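You operate a simulated robot arm through the tools that you are given. There is no shell and no other tool.

Carry out the task below with a simulated robot arm. There is one attempt and no reset: what you move stays moved.

TASK
Tip the yellow powder through the grid and clear the lumps into the drawer.
Fine: tip the tub out, put it back on the table, run the slider over and back, shut the flap last. Spill nothing. Where these are worked on the way, their far stop is far enough and under half their travel is too little: table flap.

It is judged by the outcome, as a careful person would: the job done as asked, and still so three seconds after it is handed in. It fails if anything else is knocked over, pushed out of place, dropped, spilled or broken.

THE ROBOT
A 7-joint arm with a two-finger parallel gripper, fixed in place. Base frame: the origin is at the foot of the arm, x ahead of it, y to its left, z up. Readings come in cm, rad, newtons and seconds.
With the tool pointing down near the work surface it reaches from about 24 to 52 cm from the base axis. Its first joint turns from -2.897 to 2.897 rad. Payload 3.91 kg.
The tool frame sits at the grasp point between the pads (the TCP): z along the fingers, y along the line on which they close. The tips reach 3 cm beyond it. The gripper opens to 11 cm. The fingers are 2 cm wide and 1 cm thick; the gripper's body (4.8 by 11.2 cm) begins 5.5 cm behind the TCP.
Orientation is that of the tool frame in the base frame, as a unit quaternion [x, y, z, w]. With the fingers straight down and closing along the base's y, the tool's x points along the base's -x, its y along +y and its z along -z.

THE INTERFACE
- The arm moves only by the tool play_rows. Its arguments are lists of equal length, an entry for each row: "slide": the shift along the tool's x, y, z in cm, a list of three; "turn": the turn, a rotation vector about the tool's x, y, z in rad, a list of three; "claw": the finger opening in cm, from 0 to 11. In form: {"slide": [[tx, ty, tz], ...], "turn": [[wx, wy, wz], ...], "claw": [claw, ...]}. A call has 1 to 20 rows; each row shifts and turns the commanded pose from where the row before left it, along the tool's axes as they then stand. A row lasts 0.2 s, in which the tool goes at most 5 cm and 0.15 rad; a call with a longer step from one row to the next is refused whole, and so is a gripper value outside its range. A pose out of reach is approached as far as the arm can. The call stops where the force on the tool passes 80 N (or 10 N more than at its start, if that is more) or the arm is blocked; 0.2 s more then pass. Each finger travels about 15.3 cm/s and halts on what it meets, pressing with about 33 N; the grip force reading is that of the motor and also rises with nothing between the fingers. The clock runs only during rows and for 0.2 s after the last one: add rows that do not move to give the fingers time. It gives the time, the measured TCP pose, the force on the tool (base axes), the opening and the grip force at its end, in the units of the frame above (readings bear some noise), with the torque about the TCP (base axes, N m) and any sound that the robot's microphone picked up.
- Cameras (640 x 400 px; columns grow to the right, rows downward): "scene" is fixed at [39.69, -66.65, 157.98]; the picture's right is [0.99, 0.10, 0.00], its down [0.04, -0.40, -0.92] and it looks along [-0.10, 0.91, -0.40] (base axes); focal length 317 px, centre (320, 200). "wrist" rides on the gripper at [7.7, 0.7, -11.5] in the tool frame; the picture's right is [-0.09, 1.00, 0.00], its down [-0.80, -0.07, -0.59] and it looks along [-0.59, -0.05, 0.80] (tool axes); focal length 270 px, centre (320, 200). There is no depth. A picture from a camera that has moved, and an enlarged one, comes with that camera's place and axes in the base frame and with its lens. The place of the scene camera against the robot may be out by one fixed shift of up to 2.5 cm in any direction.
- camera(camera): a new picture of that camera. It takes no simulated time.
- lift_body(by): slides the trunk up (or, below 0, down) by that many cm; the arm rides with it, the base frame stays. It gives what a move gives, with no picture.
- inspect(camera, box): a new picture of the part [left, top, right, bottom] of that camera's present view, enlarged. It takes no simulated time.
- hand_in(): hands the job in; it is judged then, once.

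Places have to be worked out from the pictures, the camera data and where the tool is seen. Open the gripper and draw the arm clear of the work before you hand the job in, unless the task says otherwise.

The tools are called after ">>>" as name(argument=value, ...) on one line, values as JSON. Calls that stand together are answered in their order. play_rows: Moves the arm, as the interface text tells. Its arguments: {"type":"object","properties":{"slide":{"type":"array"},"turn":{"type":"array"},"claw":{"type":"array"}},"required":["slide","turn","claw"]} The other tools are called the same way: lift_body (by) slides the trunk up or down; camera (camera) takes a picture; inspect (camera, box) takes an enlarged picture of a part of a camera's view; hand_in () hands the job in.

At the start:

```text
t: 0.0
position: [21.14, 35.41, 136.98]
ee_rot: [0.0, 1.0, 0.0, 0.0]
force: [-0.3, -0.6, 0.1]
ft_torque: [0.02, -0.03, -0.02]
opening: 10.98
gripper_force: 0.1
trunk travel left (down, up): [-52.5, 8.5]
```

scene: 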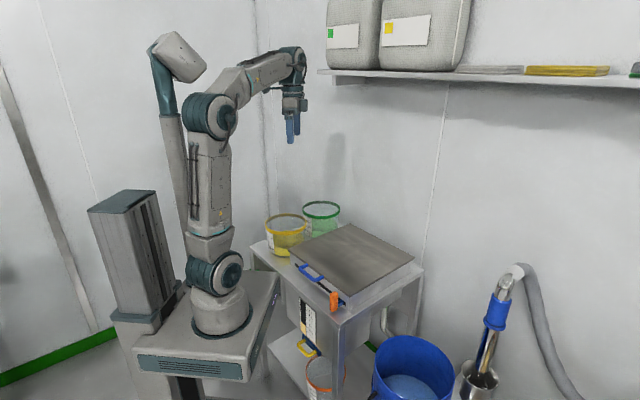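
wrist: 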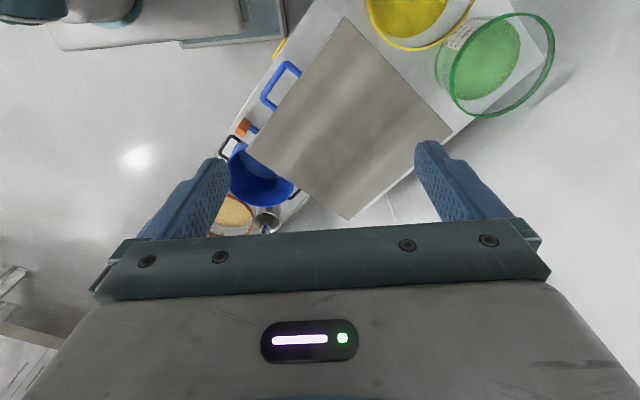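

I begin by looking closely at the station: the table with the flap (lid), the tubs, handles and drawer.

>>> inspect(camera="scene", box=[240, 190, 440, 315])

>>> inspect(camera="scene", box=[240, 275, 440, 400])

>>> inspect(camera="wrist", box=[200, 0, 560, 225])

>>> inspect(camera="scene", box=[320, 0, 640, 200])

```text
3.20 times, centred on (340, 252) of scene
camera zoom: at [39.69, -66.65, 157.98], right [0.99, 0.1, 0.0], down [0.04, -0.4, -0.92], along [-0.1, 0.91, -0.4], focal length 1016 px, centre (256, 32)
```

zoom: 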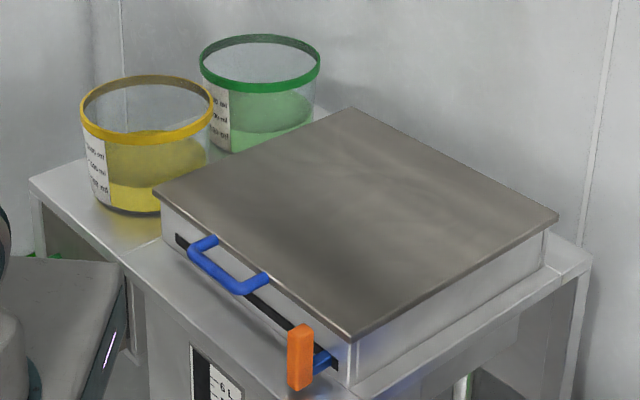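

```text
3.20 times, centred on (340, 338) of scene
camera zoom: at [39.69, -66.65, 157.98], right [0.99, 0.1, 0.0], down [0.04, -0.4, -0.92], along [-0.1, 0.91, -0.4], focal length 1016 px, centre (256, -240)
```

zoom: 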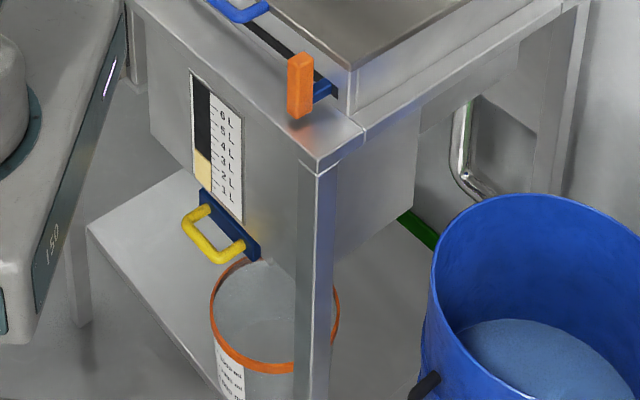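

```text
1.78 times, centred on (380, 112) of wrist
camera zoom: at [13.42, 36.02, 148.35], right [0.09, 1.0, 0.0], down [0.8, -0.07, 0.59], along [0.59, -0.05, -0.8], focal length 480 px, centre (213, 356)
```

zoom: 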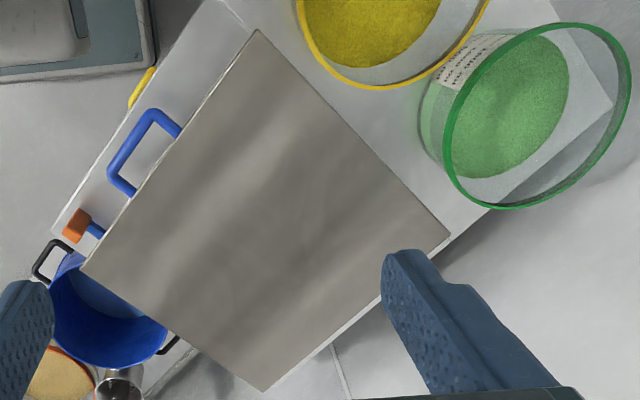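

```text
2.00 times, centred on (480, 100) of scene
camera zoom: at [39.69, -66.65, 157.98], right [0.99, 0.1, 0.0], down [0.04, -0.4, -0.92], along [-0.1, 0.91, -0.4], focal length 635 px, centre (0, 400)
```

zoom: 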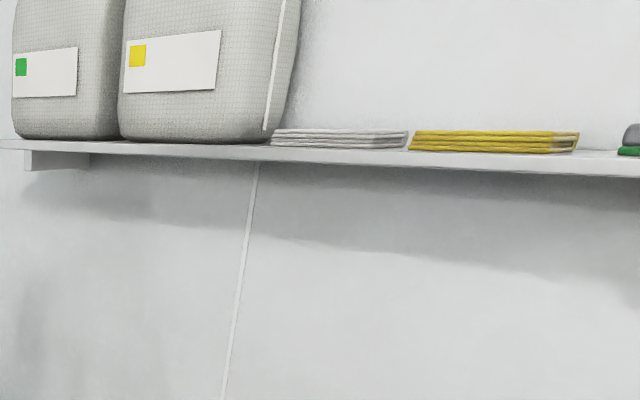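

The lid appears to be a square of about 35 cm, turned 45° and centred near (41, 40, 88), with its handle edge facing the arm. I turn the wrist by 45° so the tool frame lines up with the table, then look again.

>>> play_rows(slide=[[0, 0, 0], [0, 0, 0], [0, 0, 0], [0, 0, 0], [0, 0, 0], [0, 0, 0], [0, 0, 0]], turn=[[0, 0, -0.131], [0, 0, -0.131], [0, 0, -0.131], [0, 0, -0.131], [0, 0, -0.131], [0, 0, -0.13], [0, 0, 0]], claw=[11, 11, 11, 11, 11, 11, 11])

>>> camera(camera="wrist")

```text
t: 1.6
position: [21.16, 35.49, 136.99]
ee_rot: [-0.384, 0.923, 0.0, 0.0]
force: [0.6, 0.2, -0.4]
ft_torque: [0.02, 0.04, -0.01]
opening: 11.01
gripper_force: 0.1
trunk travel left (down, up): [-52.5, 8.5]
```

```text
taken
camera wrist: at [15.23, 30.41, 148.39], right [-0.64, 0.77, 0.0], down [0.62, 0.52, 0.59], along [0.45, 0.38, -0.8], focal length 270 px, centre (320, 200)
```

wrist: 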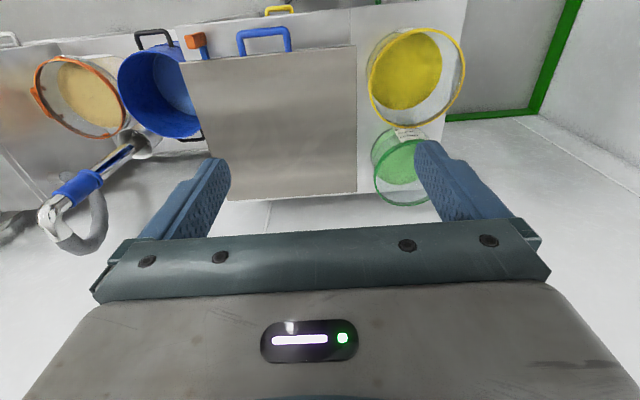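

The tool is now square to the table; in this view the handle side is at the top (towards the base). I draw back and go lower to see the front panel, handle, slider knob and drawer.

>>> play_rows(slide=[[1.25, -1.25, 2.2], [1.25, -1.25, 2.2], [1.25, -1.25, 2.2], [1.25, -1.25, 2.2], [1.25, -1.25, 2.2], [1.25, -1.25, 2.2], [1.25, -1.25, 2.2], [1.25, -1.25, 2.2], [0, 0, 0]], turn=[[0, 0, 0], [0, 0, 0], [0, 0, 0], [0, 0, 0], [0, 0, 0], [0, 0, 0], [0, 0, 0], [0, 0, 0], [0, 0, 0]], claw=[11, 11, 11, 11, 11, 11, 11, 11, 11])

>>> camera(camera="wrist")

>>> camera(camera="scene")

```text
t: 3.6
position: [21.1, 21.21, 119.41]
ee_rot: [-0.382, 0.924, 0.0, -0.001]
force: [0.9, 0.1, 0.1]
ft_torque: [0.01, -0.02, 0.01]
opening: 11.01
gripper_force: 0.0
trunk travel left (down, up): [-52.5, 8.5]
```

```text
taken
camera wrist: at [15.21, 16.2, 130.79], right [-0.64, 0.77, 0.0], down [0.62, 0.52, 0.59], along [0.46, 0.38, -0.8], focal length 270 px, centre (320, 200)
```

wrist: 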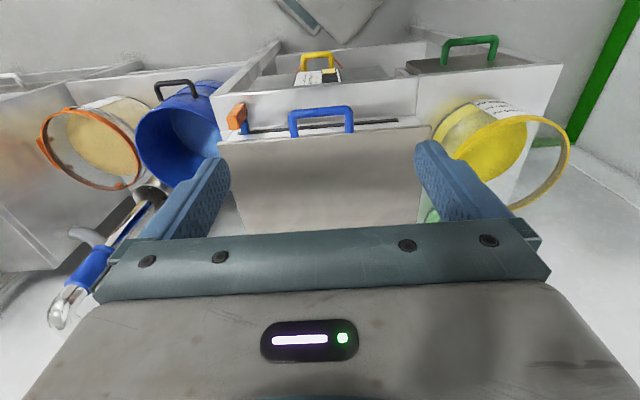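

```text
taken
```

scene: 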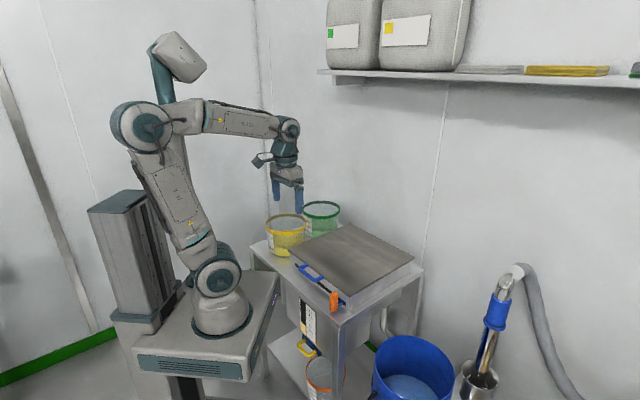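

There is also a green-handled drawer below on the left side. I enlarge the wrist view to study it.

>>> inspect(camera="wrist", box=[210, 0, 530, 200])

>>> inspect(camera="wrist", box=[200, 80, 440, 230])

```text
2.00 times, centred on (370, 100) of wrist
camera zoom: at [15.21, 16.2, 130.79], right [-0.64, 0.77, 0.0], down [0.62, 0.52, 0.59], along [0.46, 0.38, -0.8], focal length 541 px, centre (220, 400)
```

zoom: 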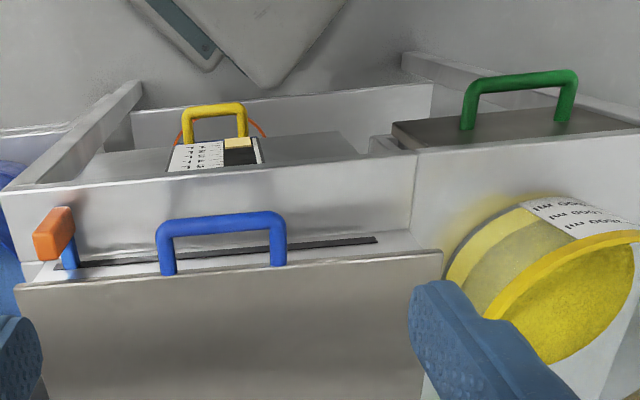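

```text
2.67 times, centred on (320, 155) of wrist
camera zoom: at [15.21, 16.2, 130.79], right [-0.64, 0.77, 0.0], down [0.62, 0.52, 0.59], along [0.46, 0.38, -0.8], focal length 721 px, centre (320, 320)
```

zoom: 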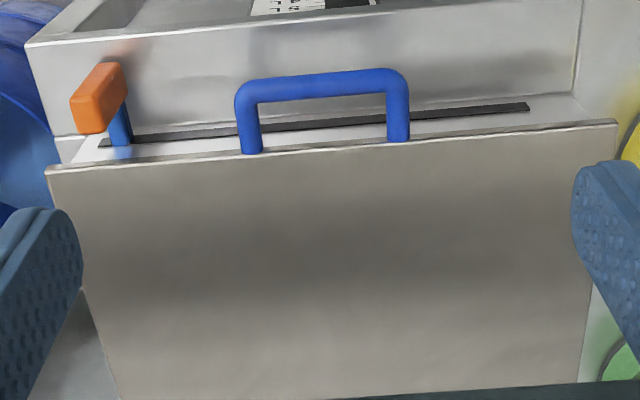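

The handle bar is near u≈36 along the diagonal at z≈88, with the orange knob at the right end of the slot. Next I move left to look at the yellow tub from closer.

>>> play_rows(slide=[[0.1, 3.4, 0.5], [0.1, 3.4, 0.5], [0.1, 3.4, 0.5], [0.1, 3.4, 0.5], [0.1, 3.4, 0.5], [0.1, 3.4, 0.5], [0.1, 3.4, 0.5], [0.1, 3.2, 0.5], [0, 0, 0]], turn=[[0, 0, 0], [0, 0, 0], [0, 0, 0], [0, 0, 0], [0, 0, 0], [0, 0, 0], [0, 0, 0], [0, 0, 0], [0, 0, 0]], claw=[11, 11, 11, 11, 11, 11, 11, 11, 11])

>>> camera(camera="wrist")

>>> inspect(camera="wrist", box=[200, 50, 440, 200])

```text
t: 5.6
position: [1.51, 39.77, 115.32]
ee_rot: [-0.382, 0.924, 0.0, 0.0]
force: [-0.4, -0.6, 0.0]
ft_torque: [0.0, 0.0, 0.01]
opening: 11.01
gripper_force: 0.0
trunk travel left (down, up): [-52.5, 8.5]
```

```text
taken
camera wrist: at [-4.4, 34.72, 126.73], right [-0.64, 0.77, 0.0], down [0.62, 0.52, 0.59], along [0.46, 0.38, -0.8], focal length 270 px, centre (320, 200)
```

wrist: 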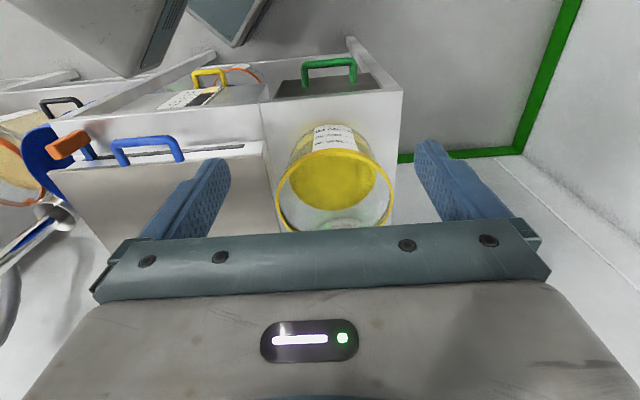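

```text
2.67 times, centred on (320, 125) of wrist
camera zoom: at [-4.4, 34.72, 126.73], right [-0.64, 0.77, 0.0], down [0.62, 0.52, 0.59], along [0.46, 0.38, -0.8], focal length 721 px, centre (320, 400)
```

zoom: 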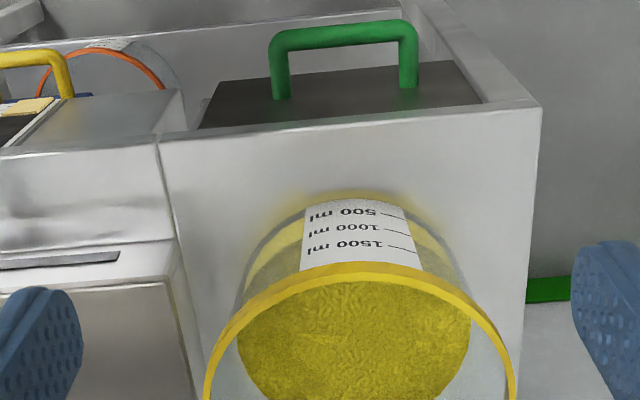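

The yellow tub's rim is about 17.5 cm across, near u≈46, v≈27 on the table diagonals, with its rim at z≈94. It is too wide to span, so I will grip its wall. First comes the flap, so I go back in front of the handle and take a close look.

>>> play_rows(slide=[[0, -3.4, 0], [0, -3.4, 0], [0, -3.4, 0], [0, -3.4, 0], [0, -3.4, 0.5], [0, -3.4, 1], [0, -3.4, 1.5], [0, -3.4, 2], [0, 0, 2], [0, 0, 2], [0, 0, 0]], turn=[[0, 0, 0], [0, 0, 0], [0, 0, 0], [0, 0, 0], [0, 0, 0], [0, 0, 0], [0, 0, 0], [0, 0, 0], [0, 0, 0], [0, 0, 0], [0, 0, 0]], claw=[11, 11, 11, 11, 11, 11, 11, 11, 11, 11, 11])

>>> camera(camera="wrist")

>>> inspect(camera="wrist", box=[160, 0, 480, 200])

```text
t: 8.0
position: [20.53, 20.6, 106.47]
ee_rot: [-0.382, 0.924, 0.0, 0.0]
force: [0.9, -0.4, 0.5]
ft_torque: [0.0, 0.02, -0.01]
opening: 11.0
gripper_force: 0.1
trunk travel left (down, up): [-52.5, 8.5]
```

```text
taken
camera wrist: at [14.67, 15.55, 117.83], right [-0.64, 0.77, 0.0], down [0.62, 0.52, 0.59], along [0.46, 0.38, -0.8], focal length 270 px, centre (320, 200)
```

wrist: 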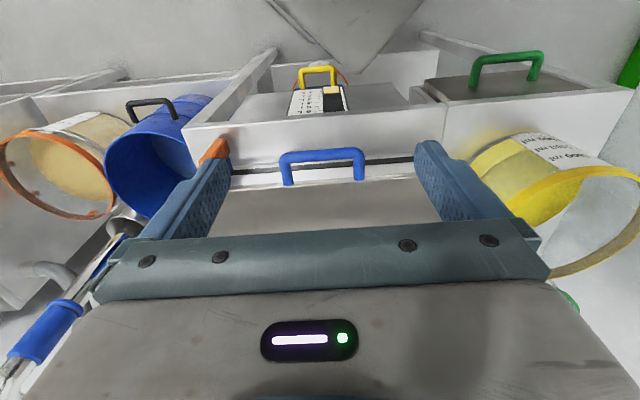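

```text
2.00 times, centred on (320, 100) of wrist
camera zoom: at [14.67, 15.55, 117.83], right [-0.64, 0.77, 0.0], down [0.62, 0.52, 0.59], along [0.46, 0.38, -0.8], focal length 541 px, centre (320, 400)
```

zoom: 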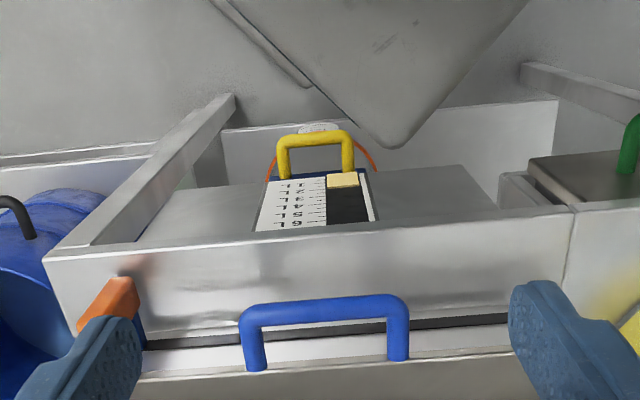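

Triangulating two wrist views puts the handle bar at u≈36.3, v≈-0.7, z≈88.7. I rise a little and turn the gripper 90° so that the fingers close across the bar, then lower the trunk so the arm has reach for the whole opening arc.

>>> play_rows(slide=[[0, 0, -1.2], [0, 0, -1.2], [0, 0, -1.2], [0, 0, -1.2], [0, 0, -1.2], [0, 0, -1.2], [0, 0, -1.2], [0, 0, -1.2], [0, 0, -1.2], [0, 0, -1.2], [0, 0, -1.2], [0, 0, 0]], turn=[[0, 0, -0.1428], [0, 0, -0.1428], [0, 0, -0.1428], [0, 0, -0.1428], [0, 0, -0.1428], [0, 0, -0.1428], [0, 0, -0.1428], [0, 0, -0.1428], [0, 0, -0.1428], [0, 0, -0.1428], [0, 0, -0.1428], [0, 0, 0]], claw=[10, 9, 8, 7, 6, 5, 4, 3.6, 3.6, 3.6, 3.6, 3.6])

>>> lift_body(by=-16)

>>> camera(camera="scene")

>>> camera(camera="wrist")

```text
t: 10.6
position: [20.61, 20.56, 119.56]
ee_rot: [0.924, -0.382, 0.0, 0.0]
force: [-0.9, -0.1, 0.5]
ft_torque: [0.01, -0.03, 0.0]
opening: 3.65
gripper_force: 0.0
trunk travel left (down, up): [-52.5, 8.5]
```

```text
t: 12.4
position: [20.69, 20.55, 103.53]
ee_rot: [0.924, -0.383, 0.0, -0.001]
force: [0.0, 0.1, 0.2]
ft_torque: [-0.02, 0.04, 0.05]
opening: 3.63
gripper_force: 0.0
trunk travel left (down, up): [-36.5, 24.5]
```

```text
taken
```

scene: 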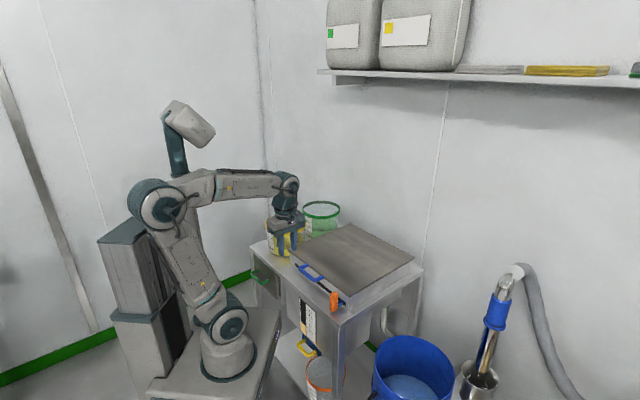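

```text
taken
camera wrist: at [25.62, 14.59, 114.91], right [-0.77, -0.64, 0.0], down [-0.52, 0.62, 0.59], along [-0.38, 0.46, -0.8], focal length 270 px, centre (320, 200)
```

wrist: 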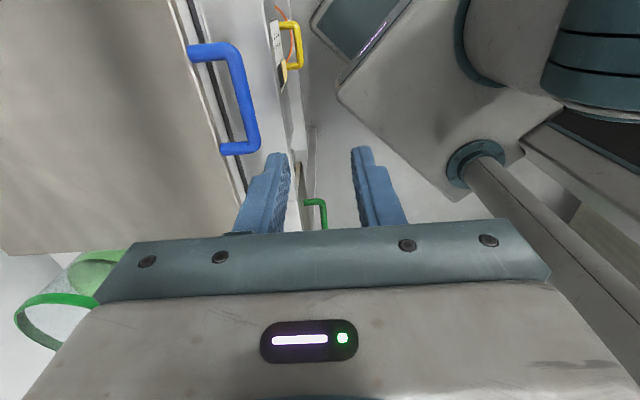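

The arm rides lower now and the gripper closes across the bar. I move over the bar to u=36.3 and go down to just above it before checking the alignment.

>>> play_rows(slide=[[0.15, -1.8, 0], [0.15, -1.8, 0], [0.15, -1.8, 0], [0.15, -1.7, 0], [0, 0, 2], [0, 0, 2], [0, 0, 2], [0, 0, 2], [0, 0, 1.5], [0, 0, 0]], turn=[[0, 0, 0], [0, 0, 0], [0, 0, 0], [0, 0, 0], [0, 0, 0], [0, 0, 0], [0, 0, 0], [0, 0, 0], [0, 0, 0], [0, 0, 0]], claw=[3.6, 3.6, 3.6, 3.6, 3.6, 3.6, 3.6, 3.6, 3.6, 3.6])

>>> camera(camera="wrist")

>>> inspect(camera="wrist", box=[200, 60, 440, 210])

>>> inspect(camera="scene", box=[240, 190, 440, 315])

```text
t: 14.6
position: [25.96, 25.07, 93.94]
ee_rot: [0.924, -0.382, 0.0, 0.0]
force: [-0.1, -0.4, -0.8]
ft_torque: [0.02, 0.02, -0.03]
opening: 3.6
gripper_force: 0.1
trunk travel left (down, up): [-36.5, 24.5]
```

```text
taken
camera wrist: at [30.94, 19.09, 105.41], right [-0.77, -0.64, 0.0], down [-0.52, 0.62, 0.59], along [-0.38, 0.46, -0.8], focal length 270 px, centre (320, 200)
```

wrist: 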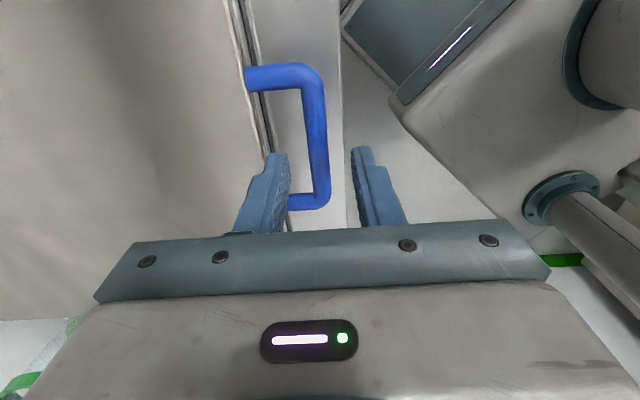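

```text
2.67 times, centred on (320, 135) of wrist
camera zoom: at [30.94, 19.09, 105.41], right [-0.77, -0.64, 0.0], down [-0.52, 0.62, 0.59], along [-0.38, 0.46, -0.8], focal length 721 px, centre (320, 373)
```

zoom: 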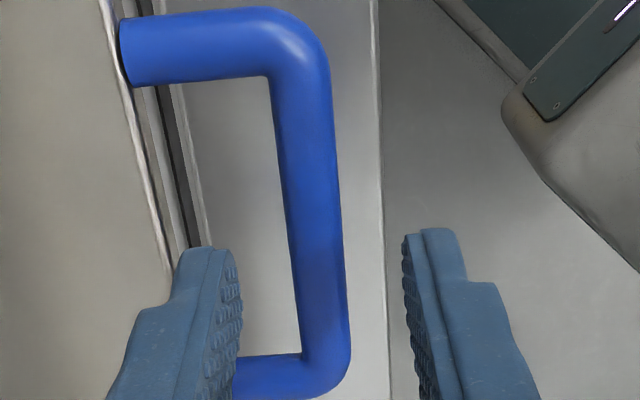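

```text
3.20 times, centred on (340, 252) of scene
camera zoom: at [39.69, -66.65, 157.98], right [0.99, 0.1, 0.0], down [0.04, -0.4, -0.92], along [-0.1, 0.91, -0.4], focal length 1016 px, centre (256, 32)
```

zoom: 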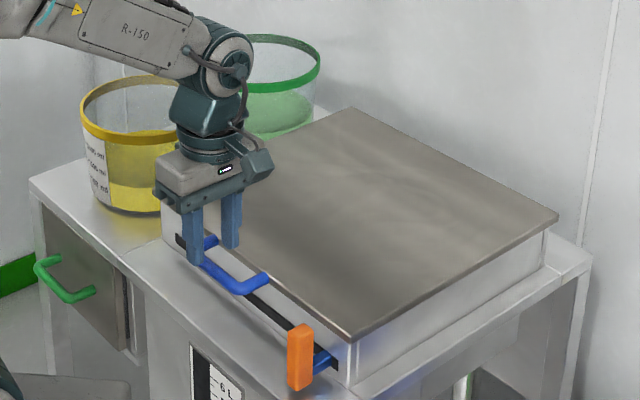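

The bar runs midway between the fingers and both feet are clear. I go down 5.2 cm to bring the bar to the grasp point and close on it.

>>> play_rows(slide=[[0, 0, 1.8], [0, 0, 1.8], [0, 0, 1.6], [0, 0, 0], [0, 0, 0], [0, 0, 0], [0, 0, 0]], turn=[[0, 0, 0], [0, 0, 0], [0, 0, 0], [0, 0, 0], [0, 0, 0], [0, 0, 0], [0, 0, 0]], claw=[3.6, 3.6, 3.6, 2.5, 1.5, 0.5, 0.5])

>>> inspect(camera="wrist", box=[200, 60, 440, 210])

```text
t: 16.2
position: [25.89, 25.29, 88.89]
ee_rot: [0.924, -0.382, 0.0, 0.001]
force: [0.7, 0.3, -2.1]
ft_torque: [-0.13, -0.06, 0.02]
opening: 1.37
gripper_force: 44.3
trunk travel left (down, up): [-36.5, 24.5]
```

```text
2.67 times, centred on (320, 135) of wrist
camera zoom: at [31.0, 19.25, 100.19], right [-0.77, -0.64, 0.0], down [-0.52, 0.62, 0.59], along [-0.38, 0.46, -0.8], focal length 721 px, centre (320, 373)
```

zoom: 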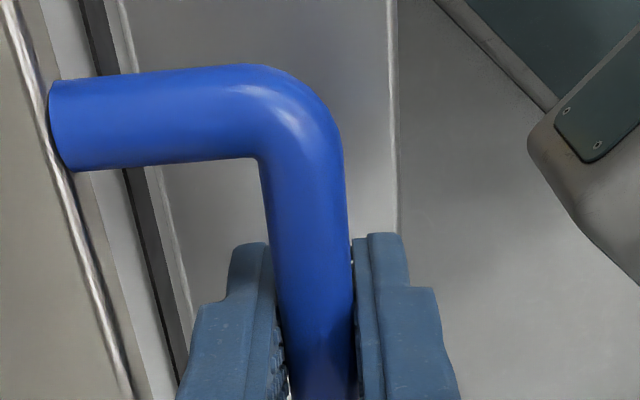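

The bar is held (opening 1.37 cm). I lift 2 cm gently to test whether the flap is hinged at the back.

>>> play_rows(slide=[[0, 0, -0.7], [0, 0, -0.7], [0, 0, -0.6], [0, 0, 0]], turn=[[0, 0, 0], [0, 0, 0], [0, 0, 0], [0, 0, 0]], claw=[0.5, 0.5, 0.5, 0.5])

>>> inspect(camera="scene", box=[240, 190, 440, 315])

>>> camera(camera="wrist")

```text
t: 17.2
position: [26.03, 25.2, 90.72]
ee_rot: [0.924, -0.382, 0.0, 0.0]
force: [-4.5, 3.1, -1.8]
ft_torque: [0.17, 0.31, -0.05]
opening: 1.36
gripper_force: 44.7
trunk travel left (down, up): [-36.5, 24.5]
```

```text
3.20 times, centred on (340, 252) of scene
camera zoom: at [39.69, -66.65, 157.98], right [0.99, 0.1, 0.0], down [0.04, -0.4, -0.92], along [-0.1, 0.91, -0.4], focal length 1016 px, centre (256, 32)
```

zoom: 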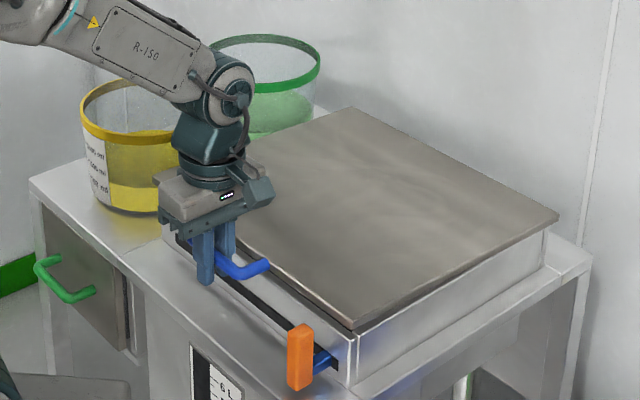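

```text
taken
camera wrist: at [31.05, 19.3, 102.16], right [-0.77, -0.64, 0.0], down [-0.52, 0.62, 0.59], along [-0.38, 0.46, -0.8], focal length 270 px, centre (320, 200)
```

wrist: 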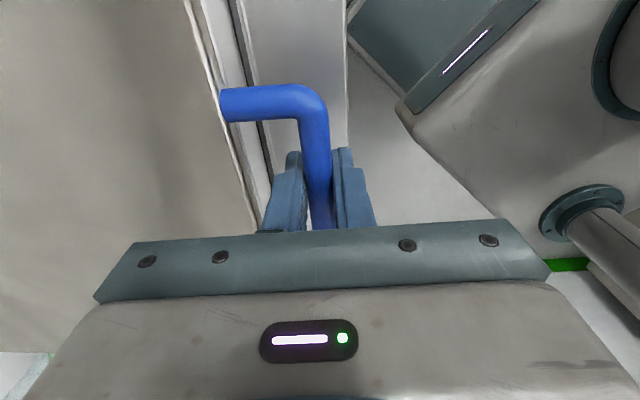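

The front edge rises while the back edge stays, so it is a flap hinged at the back, and it is light. I follow the arc about a hinge at u≈75, z≈88, pitching the tool up slowly as it goes.

>>> play_rows(slide=[[0, -0.185, -2.03], [0, -0.36, -2.0], [0, -0.533, -1.958], [0, -0.701, -1.907], [0, -0.864, -1.838], [0, -1.021, -1.76], [0, -1.169, -1.653], [0, 0, 0]], turn=[[0.0349, 0, 0], [0.0349, 0, 0], [0.0349, 0, 0], [0.0349, 0, 0], [0.0349, 0, 0], [0.0349, 0, 0], [0.0349, 0, 0], [0, 0, 0]], claw=[0.5, 0.5, 0.5, 0.5, 0.5, 0.5, 0.5, 0.5])

>>> camera(camera="scene")

>>> camera(camera="wrist")

```text
t: 19.0
position: [28.47, 27.51, 104.6]
ee_rot: [0.917, -0.379, 0.047, -0.113]
force: [-7.9, 2.8, 0.1]
ft_torque: [0.12, 0.28, -0.03]
opening: 1.36
gripper_force: 44.8
trunk travel left (down, up): [-36.5, 24.5]
```

```text
taken
```

scene: 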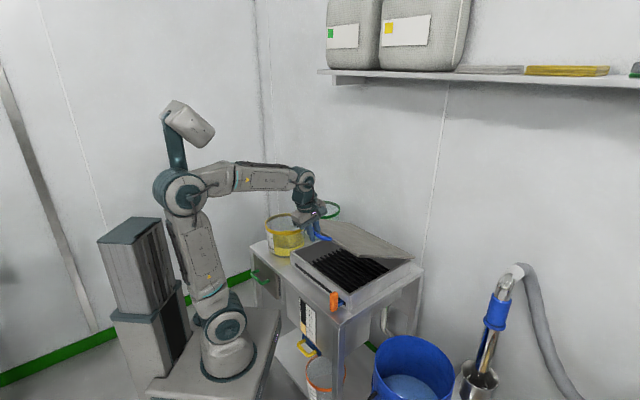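

```text
taken
camera wrist: at [31.41, 19.63, 115.45], right [-0.74, -0.62, -0.24], down [-0.62, 0.51, 0.59], along [-0.24, 0.59, -0.77], focal length 270 px, centre (320, 200)
```

wrist: 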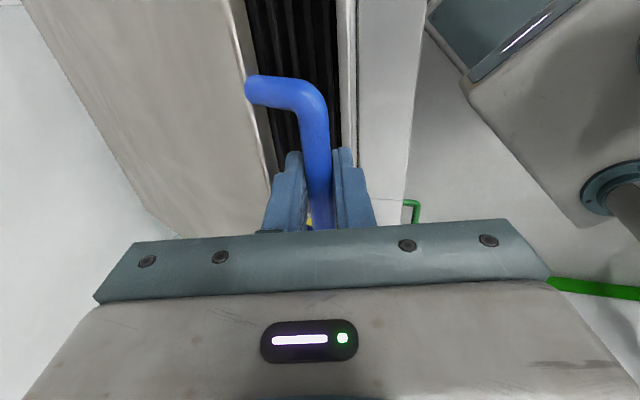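

The flap follows at about 24° with small forces, and the grid is visible beneath. I continue along the arc.

>>> play_rows(slide=[[-0.03, -1.313, -1.559], [-0.03, -1.441, -1.428], [-0.03, -1.56, -1.302], [-0.03, -1.667, -1.16], [-0.03, -1.761, -1.003], [0, -1.845, -0.853], [0, -1.911, -0.692], [0, -1.964, -0.518], [0, 0, 0]], turn=[[0.0349, 0, 0], [0.0349, 0, 0], [0.0349, 0, 0], [0.0349, 0, 0], [0.0349, 0, 0], [0.0349, 0, 0], [0.0349, 0, 0], [0.0349, 0, 0], [0, 0, 0]], claw=[0.5, 0.5, 0.5, 0.5, 0.5, 0.5, 0.5, 0.5, 0.5])

>>> camera(camera="scene")

>>> camera(camera="wrist")

```text
t: 21.0
position: [35.28, 34.41, 117.38]
ee_rot: [0.892, -0.369, 0.1, -0.24]
force: [-0.6, -1.8, -1.5]
ft_torque: [-0.06, 0.0, 0.0]
opening: 1.34
gripper_force: 45.2
trunk travel left (down, up): [-36.5, 24.5]
```

```text
taken
```

scene: 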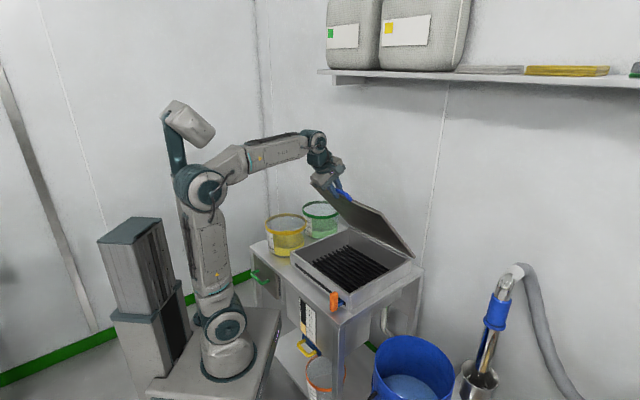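

```text
taken
camera wrist: at [36.23, 24.42, 126.97], right [-0.67, -0.55, -0.5], down [-0.73, 0.4, 0.55], along [-0.1, 0.74, -0.67], focal length 270 px, centre (320, 200)
```

wrist: 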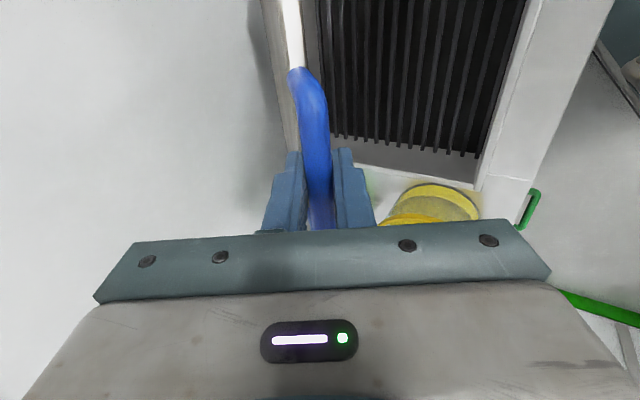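

The measured pose agrees with the arc to about 1 mm (flap near 49°). I carry on opening with the next part of the arc.

>>> play_rows(slide=[[0, -2.001, -0.346], [0, -2.03, -0.153], [0, -2.032, 0.043], [0, -2.014, 0.234], [0, -1.983, 0.437], [0, -1.938, 0.609], [0, -1.866, 0.806], [0, -1.776, 0.977], [0, 0, 0]], turn=[[0.04363, 0, 0], [0.04363, 0, 0], [0.04363, 0, 0], [0.04363, 0, 0], [0.04363, 0, 0], [0.04363, 0, 0], [0.04363, 0, 0], [0.04363, 0, 0], [0, 0, 0]], claw=[0.5, 0.5, 0.5, 0.5, 0.5, 0.5, 0.5, 0.5, 0.5])

>>> camera(camera="scene")

>>> camera(camera="wrist")

```text
t: 23.0
position: [45.46, 44.56, 125.18]
ee_rot: [0.838, -0.346, 0.162, -0.39]
force: [1.7, -1.1, -6.8]
ft_torque: [-0.03, 0.04, 0.08]
opening: 1.38
gripper_force: 45.3
trunk travel left (down, up): [-36.5, 24.5]
```

```text
taken
```

scene: 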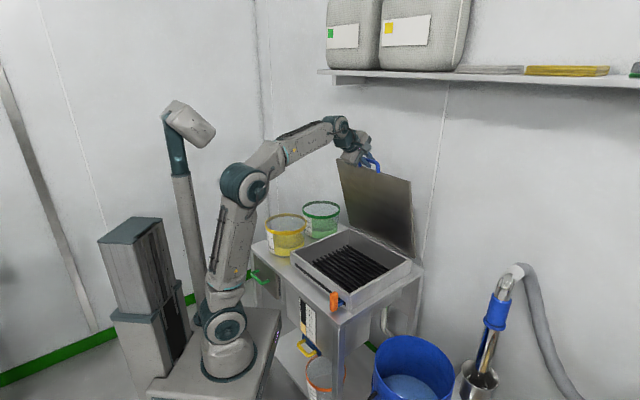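

```text
taken
camera wrist: at [44.36, 32.57, 132.03], right [-0.52, -0.39, -0.76], down [-0.86, 0.28, 0.44], along [0.04, 0.88, -0.48], focal length 270 px, centre (320, 200)
```

wrist: 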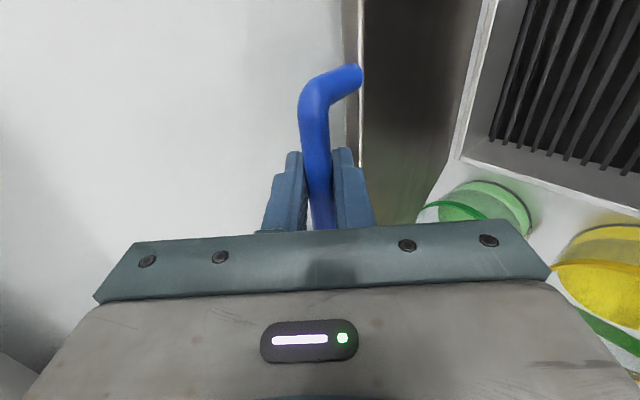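

The flap is at about 73° and tracking well. I continue past the vertical and watch for the stop.

>>> play_rows(slide=[[0, -1.689, 1.141], [0, -1.562, 1.297], [0, -1.426, 1.443], [0, -1.288, 1.575], [0, -1.131, 1.679], [0, 0, 0]], turn=[[0.04363, 0, 0], [0.04363, 0, 0], [0.04363, 0, 0], [0.04363, 0, 0], [0.04363, 0, 0], [0, 0, 0]], claw=[0.5, 0.5, 0.5, 0.5, 0.5, 0.5])

>>> camera(camera="scene")

>>> camera(camera="wrist")

```text
t: 24.4
position: [52.55, 51.63, 126.79]
ee_rot: [0.791, -0.327, 0.197, -0.477]
force: [-0.3, -0.3, -20.4]
ft_torque: [-0.04, 0.11, 0.07]
opening: 1.36
gripper_force: 45.6
trunk travel left (down, up): [-36.5, 24.5]
```

```text
taken
```

scene: 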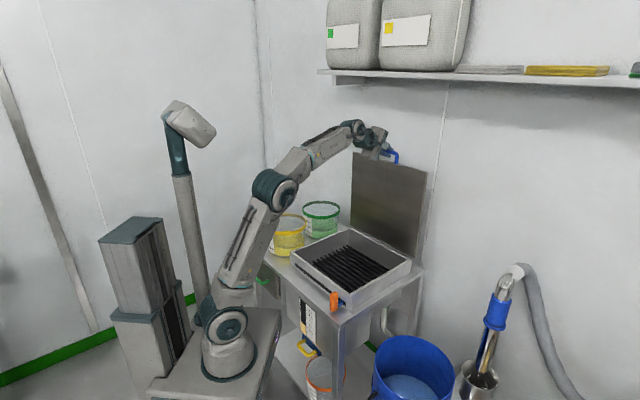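

```text
taken
camera wrist: at [50.6, 38.81, 131.48], right [-0.39, -0.27, -0.88], down [-0.92, 0.22, 0.34], along [0.1, 0.94, -0.33], focal length 270 px, centre (320, 200)
```

wrist: 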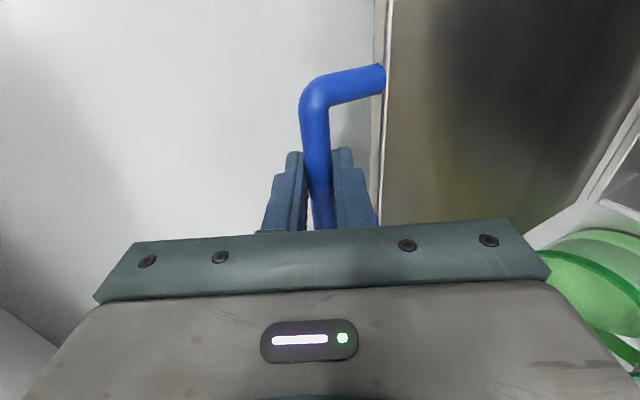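

A circle fit of the measured poses puts the hinge at u≈74.4, z≈88.6 with radius 38.2 cm, so the flap is now about at 88°. I correct the arc and go on past the vertical.

>>> play_rows(slide=[[0, -0.695, 2.006], [0, -0.727, 1.868], [0, 0, 0]], turn=[[0.04363, 0, 0], [0.04363, 0, 0], [0, 0, 0]], claw=[0.5, 0.5, 0.5])

>>> inspect(camera="scene", box=[240, 100, 480, 250])

```text
t: 25.2
position: [55.37, 54.54, 126.53]
ee_rot: [0.769, -0.319, 0.213, -0.512]
force: [2.5, -2.1, -13.9]
ft_torque: [-0.09, -0.02, -0.22]
opening: 1.38
gripper_force: 44.6
trunk travel left (down, up): [-36.5, 24.5]
```

```text
2.67 times, centred on (360, 175) of scene
camera zoom: at [39.69, -66.65, 157.98], right [0.99, 0.1, 0.0], down [0.04, -0.4, -0.92], along [-0.1, 0.91, -0.4], focal length 846 px, centre (213, 267)
```

zoom: 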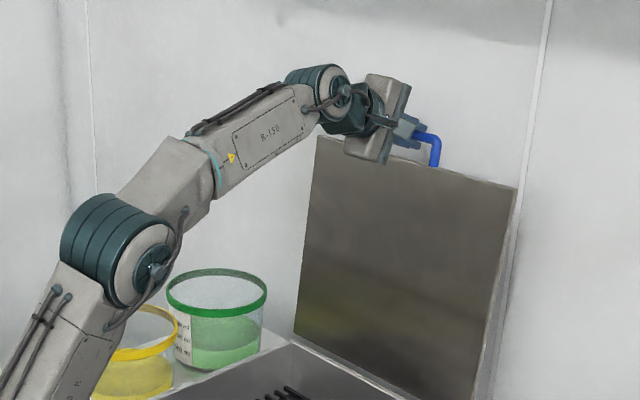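

The flap is about 5° past the vertical with no stop felt yet. I continue in small steps.

>>> play_rows(slide=[[0, -0.459, 1.98], [0, -0.33, 1.98], [0, 0, 0]], turn=[[0.04363, 0, 0], [0.04363, 0, 0], [0, 0, 0]], claw=[0.5, 0.5, 0.5])

>>> inspect(camera="scene", box=[240, 100, 480, 250])

```text
t: 26.0
position: [57.59, 57.13, 125.84]
ee_rot: [0.748, -0.309, 0.225, -0.543]
force: [-31.4, -36.0, -31.9]
ft_torque: [-0.15, 0.06, -0.25]
opening: 1.35
gripper_force: 44.7
trunk travel left (down, up): [-36.5, 24.5]
```

```text
2.67 times, centred on (360, 175) of scene
camera zoom: at [39.69, -66.65, 157.98], right [0.99, 0.1, 0.0], down [0.04, -0.4, -0.92], along [-0.1, 0.91, -0.4], focal length 846 px, centre (213, 267)
```

zoom: 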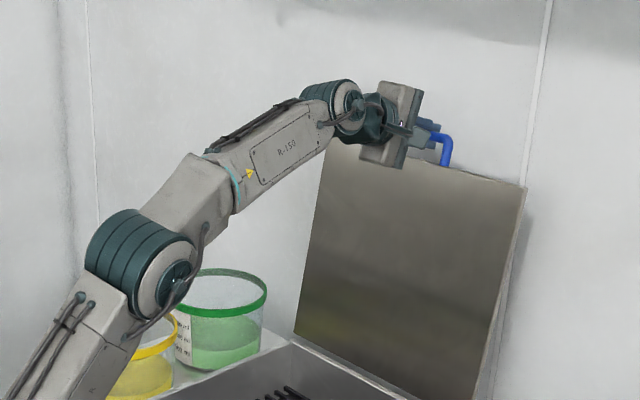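

The force along the diagonal rose to 47 N with the flap at about 100°, so that is its far stop, past the vertical. I ease off, open the fingers and withdraw straight back.

>>> play_rows(slide=[[0, 0.3, -0.8], [0, 0, 0], [0, 0, 0], [0, 0, 0]], turn=[[0, 0, 0], [0, 0, 0], [0, 0, 0], [0, 0, 0]], claw=[0.5, 2, 3, 3])

>>> inspect(camera="scene", box=[240, 100, 480, 250])

>>> camera(camera="wrist")

```text
t: 27.0
position: [57.4, 56.64, 126.07]
ee_rot: [0.745, -0.308, 0.227, -0.547]
force: [0.6, -0.7, 0.0]
ft_torque: [0.01, 0.01, 0.02]
opening: 3.0
gripper_force: 0.0
trunk travel left (down, up): [-36.5, 24.5]
```

```text
2.67 times, centred on (360, 175) of scene
camera zoom: at [39.69, -66.65, 157.98], right [0.99, 0.1, 0.0], down [0.04, -0.4, -0.92], along [-0.1, 0.91, -0.4], focal length 846 px, centre (213, 267)
```

zoom: 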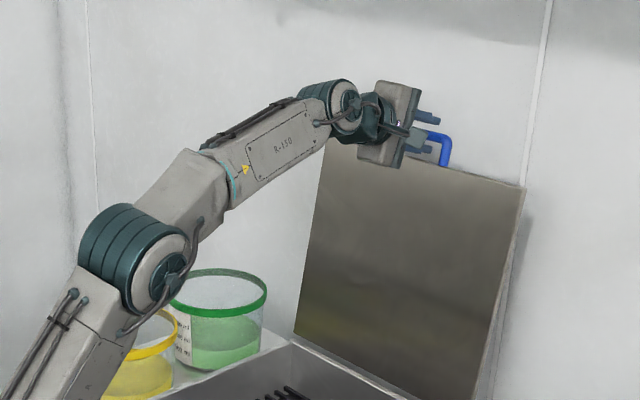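

```text
taken
camera wrist: at [54.94, 43.4, 128.74], right [-0.27, -0.15, -0.95], down [-0.95, 0.18, 0.25], along [0.13, 0.97, -0.19], focal length 270 px, centre (320, 200)
```

wrist: 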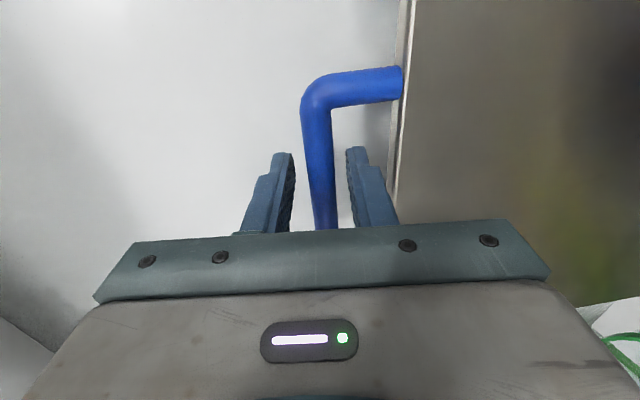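

The flap rests at its stop by itself. I withdraw the fingers straight back out of the handle, then bring the tool back to pointing down nearer the base.

>>> play_rows(slide=[[0, 0, -3], [0, 0, -3.6], [0, 0, -3.6], [0, 0, -3.7], [0, 0, -3.7], [0, 0, -3.7], [0, 0, -3.7], [0, 0.656, -2.079], [0, 0.913, -1.98], [0, 1.155, -1.849], [0, 1.379, -1.688], [0, 1.581, -1.501], [0, 1.758, -1.289], [0, 1.907, -1.057], [0, 2.025, -0.808], [0, 2.11, -0.546], [0, 2.163, -0.275], [0, 0, 0]], turn=[[0, 0, 0], [0, 0, 0], [0, 0, 0], [0, 0, 0], [0, 0, 0], [0, 0, 0], [0, 0, 0], [-0.1265, 0, 0], [-0.1265, 0, 0], [-0.1265, 0, 0], [-0.1265, 0, 0], [-0.1265, 0, 0], [-0.1265, 0, 0], [-0.1265, 0, 0], [-0.1265, 0, 0], [-0.1265, 0, 0], [-0.1265, 0, 0], [0, 0, 0]], claw=[3, 3, 3, 3, 3, 3, 3, 3, 3, 3, 3, 3, 3, 3, 3, 3, 3, 3])

>>> camera(camera="scene")

>>> camera(camera="wrist")

```text
t: 30.8
position: [24.84, 24.15, 128.09]
ee_rot: [0.924, -0.382, 0.001, -0.001]
force: [-0.4, 0.3, -0.6]
ft_torque: [-0.01, -0.01, 0.05]
opening: 3.0
gripper_force: 0.0
out of reach, approached as far as the arm can: row 16, 17
trunk travel left (down, up): [-36.5, 24.5]
```

```text
taken
```

scene: 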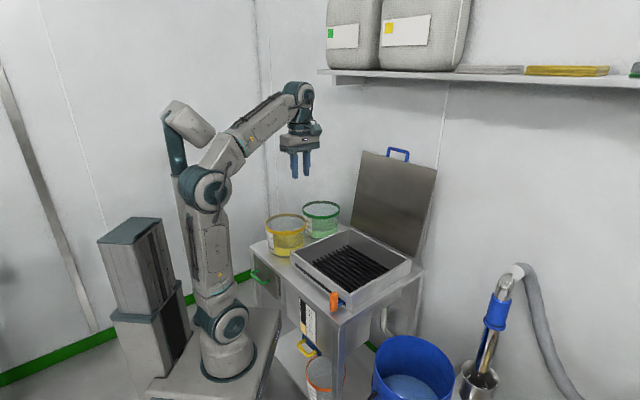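

```text
taken
camera wrist: at [29.88, 18.19, 139.46], right [-0.77, -0.64, 0.0], down [-0.52, 0.62, 0.6], along [-0.38, 0.46, -0.8], focal length 270 px, centre (320, 200)
```

wrist: 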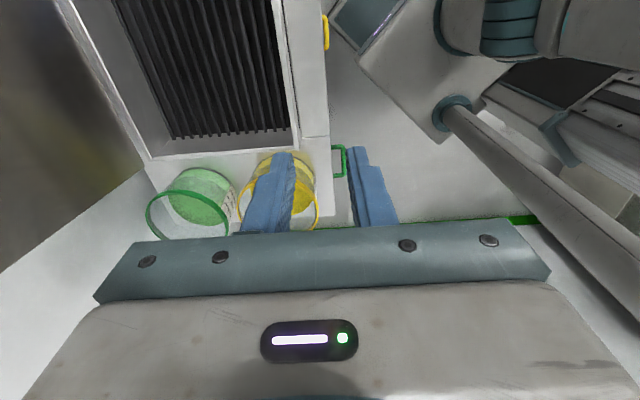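

The flap stands open on its own and the grid is exposed. I enlarge both views to study the box's inside, where the lumps and the drawer chute are.

>>> inspect(camera="wrist", box=[60, 0, 380, 200])

>>> inspect(camera="scene", box=[240, 200, 440, 325])

```text
2.00 times, centred on (220, 100) of wrist
camera zoom: at [29.88, 18.19, 139.46], right [-0.77, -0.64, 0.0], down [-0.52, 0.62, 0.6], along [-0.38, 0.46, -0.8], focal length 541 px, centre (520, 400)
```

zoom: 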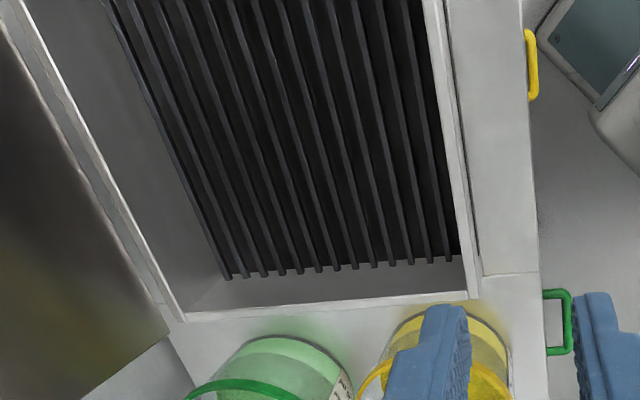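

```text
3.20 times, centred on (340, 262) of scene
camera zoom: at [39.69, -66.65, 157.98], right [0.99, 0.1, 0.0], down [0.04, -0.4, -0.92], along [-0.1, 0.91, -0.4], focal length 1016 px, centre (256, 0)
```

zoom: 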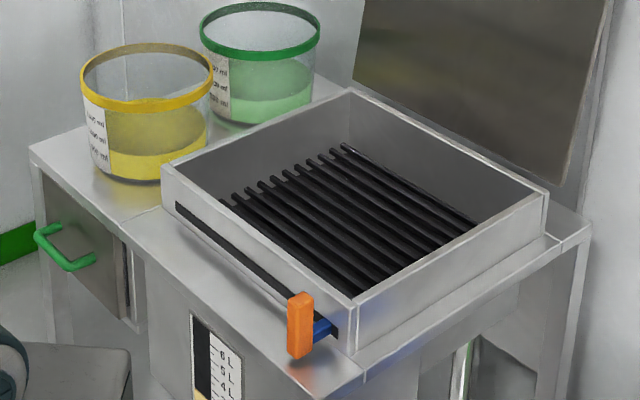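

The bars run towards the left end, where a chute gap leads to the green drawer, so the knob must go from the right end to the left end and back. I now lower the trunk so that the arm can later hold the tool level for tipping.

>>> lift_body(by=-26)

>>> play_rows(slide=[[0, 0, -0.5], [0, 0, -0.5], [0, 0, -0.5], [0, 0, -0.5], [0, 0, -0.5], [0, 0, -0.5], [0, 0, 0], [0, 0, 0], [0, 0, 0], [0, 0, 0], [0, 0, 0], [0, 0, 0]], turn=[[0, 0, 0.1428], [0, 0, 0.1428], [0, 0, 0.1428], [0, 0, 0.1428], [0, 0, 0.1428], [0, 0, 0.1428], [0, 0, 0.1428], [0, 0, 0.1428], [0, 0, 0.1428], [0, 0, 0.1428], [0, 0, 0.1428], [0, 0, 0]], claw=[3, 3, 3, 3, 3, 3, 3, 3, 3, 3, 3, 3])

>>> camera(camera="scene")

>>> camera(camera="wrist")

```text
t: 33.5
position: [24.91, 24.26, 102.14]
ee_rot: [0.924, -0.382, 0.001, -0.002]
force: [0.0, -0.4, 0.0]
ft_torque: [-0.01, 0.02, 0.02]
opening: 3.02
gripper_force: 0.0
trunk travel left (down, up): [-10.5, 50.5]
```

```text
t: 36.1
position: [24.87, 24.28, 102.11]
ee_rot: [-0.382, 0.924, 0.001, 0.003]
force: [-1.1, 0.7, 0.4]
ft_torque: [0.01, -0.01, -0.02]
opening: 3.0
gripper_force: 0.1
out of reach, approached as far as the arm can: row 1, 2, 3, 4, 5, 6
trunk travel left (down, up): [-10.5, 50.5]
```

```text
taken
```

scene: 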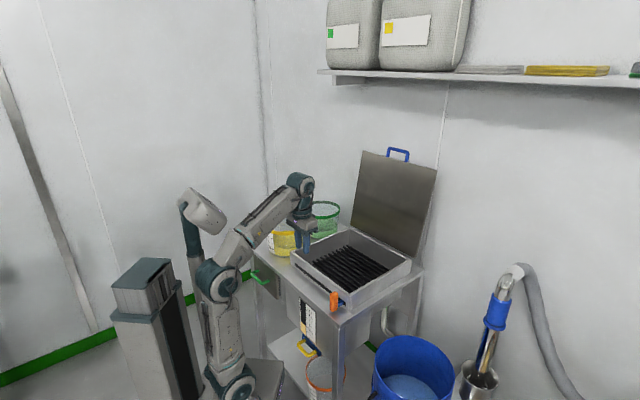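

```text
taken
camera wrist: at [18.92, 19.13, 113.49], right [-0.64, 0.77, 0.0], down [0.61, 0.51, 0.6], along [0.46, 0.38, -0.8], focal length 270 px, centre (320, 200)
```

wrist: 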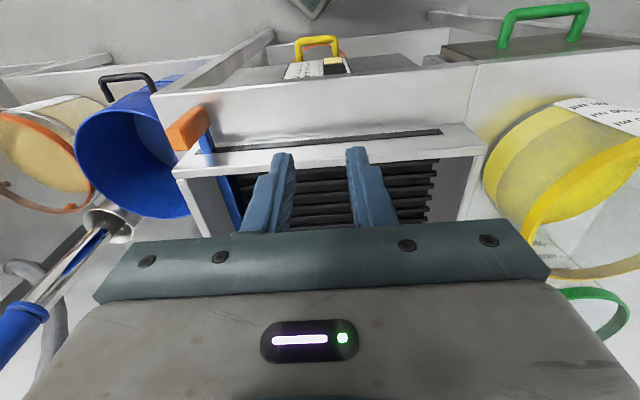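

I am near the top of the reach here, so I raise the trunk slightly, then swing left to face the yellow tub along the arm's own heading and measure it.

>>> lift_body(by=5)

>>> play_rows(slide=[[1.7, 1.6, 0], [1.7, 2.6, 0], [1.7, 3, 0], [1.65, 3, 0], [0, 3, 0], [0, 3, 0], [0, 0, 0], [0, 0, 0], [0, 0, 0], [0, 0, 0], [0, 0, 0]], turn=[[0, 0, 0], [0, 0, 0], [0, 0, 0], [0, 0, 0], [0, 0, 0], [0, 0, 0], [0, 0, -0.131], [0, 0, -0.131], [0, 0, -0.131], [0, 0, -0.131], [0, 0, 0]], claw=[3, 3, 3, 3, 3, 3, 4, 5, 5, 5, 5])

>>> camera(camera="wrist")

>>> camera(camera="scene")

```text
t: 37.0
position: [24.93, 24.34, 107.1]
ee_rot: [-0.382, 0.924, 0.0, 0.003]
force: [0.2, -0.4, 0.3]
ft_torque: [0.0, -0.03, 0.02]
opening: 3.0
gripper_force: 0.1
trunk travel left (down, up): [-15.5, 45.5]
```

```text
t: 39.4
position: [10.53, 31.4, 106.4]
ee_rot: [-0.593, 0.805, -0.003, -0.008]
force: [0.0, -0.5, 0.6]
ft_torque: [-0.01, 0.04, -0.01]
opening: 4.99
gripper_force: 0.1
trunk travel left (down, up): [-15.5, 45.5]
```

```text
taken
camera wrist: at [7.72, 24.39, 117.98], right [-0.93, 0.38, 0.01], down [0.31, 0.75, 0.58], along [0.22, 0.54, -0.81], focal length 270 px, centre (320, 200)
```

wrist: 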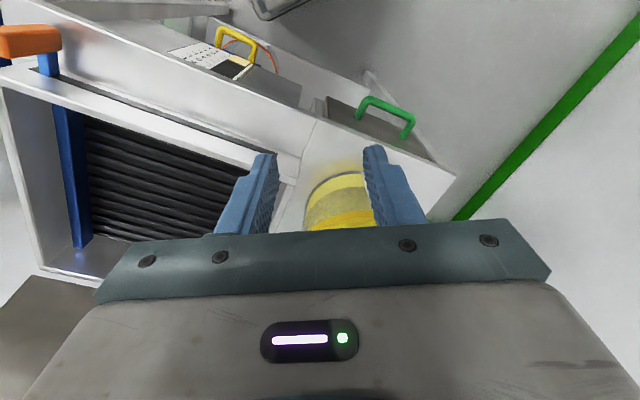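

```text
taken
```

scene: 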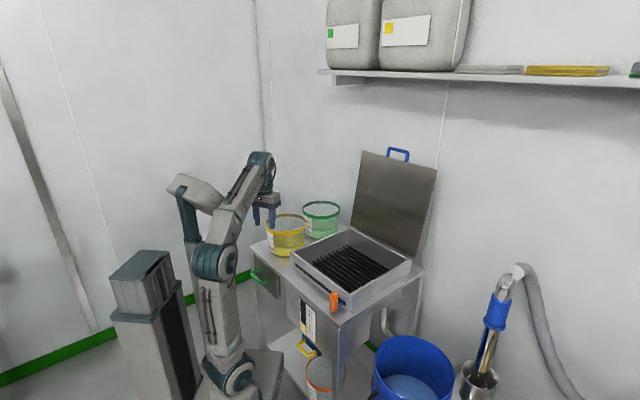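

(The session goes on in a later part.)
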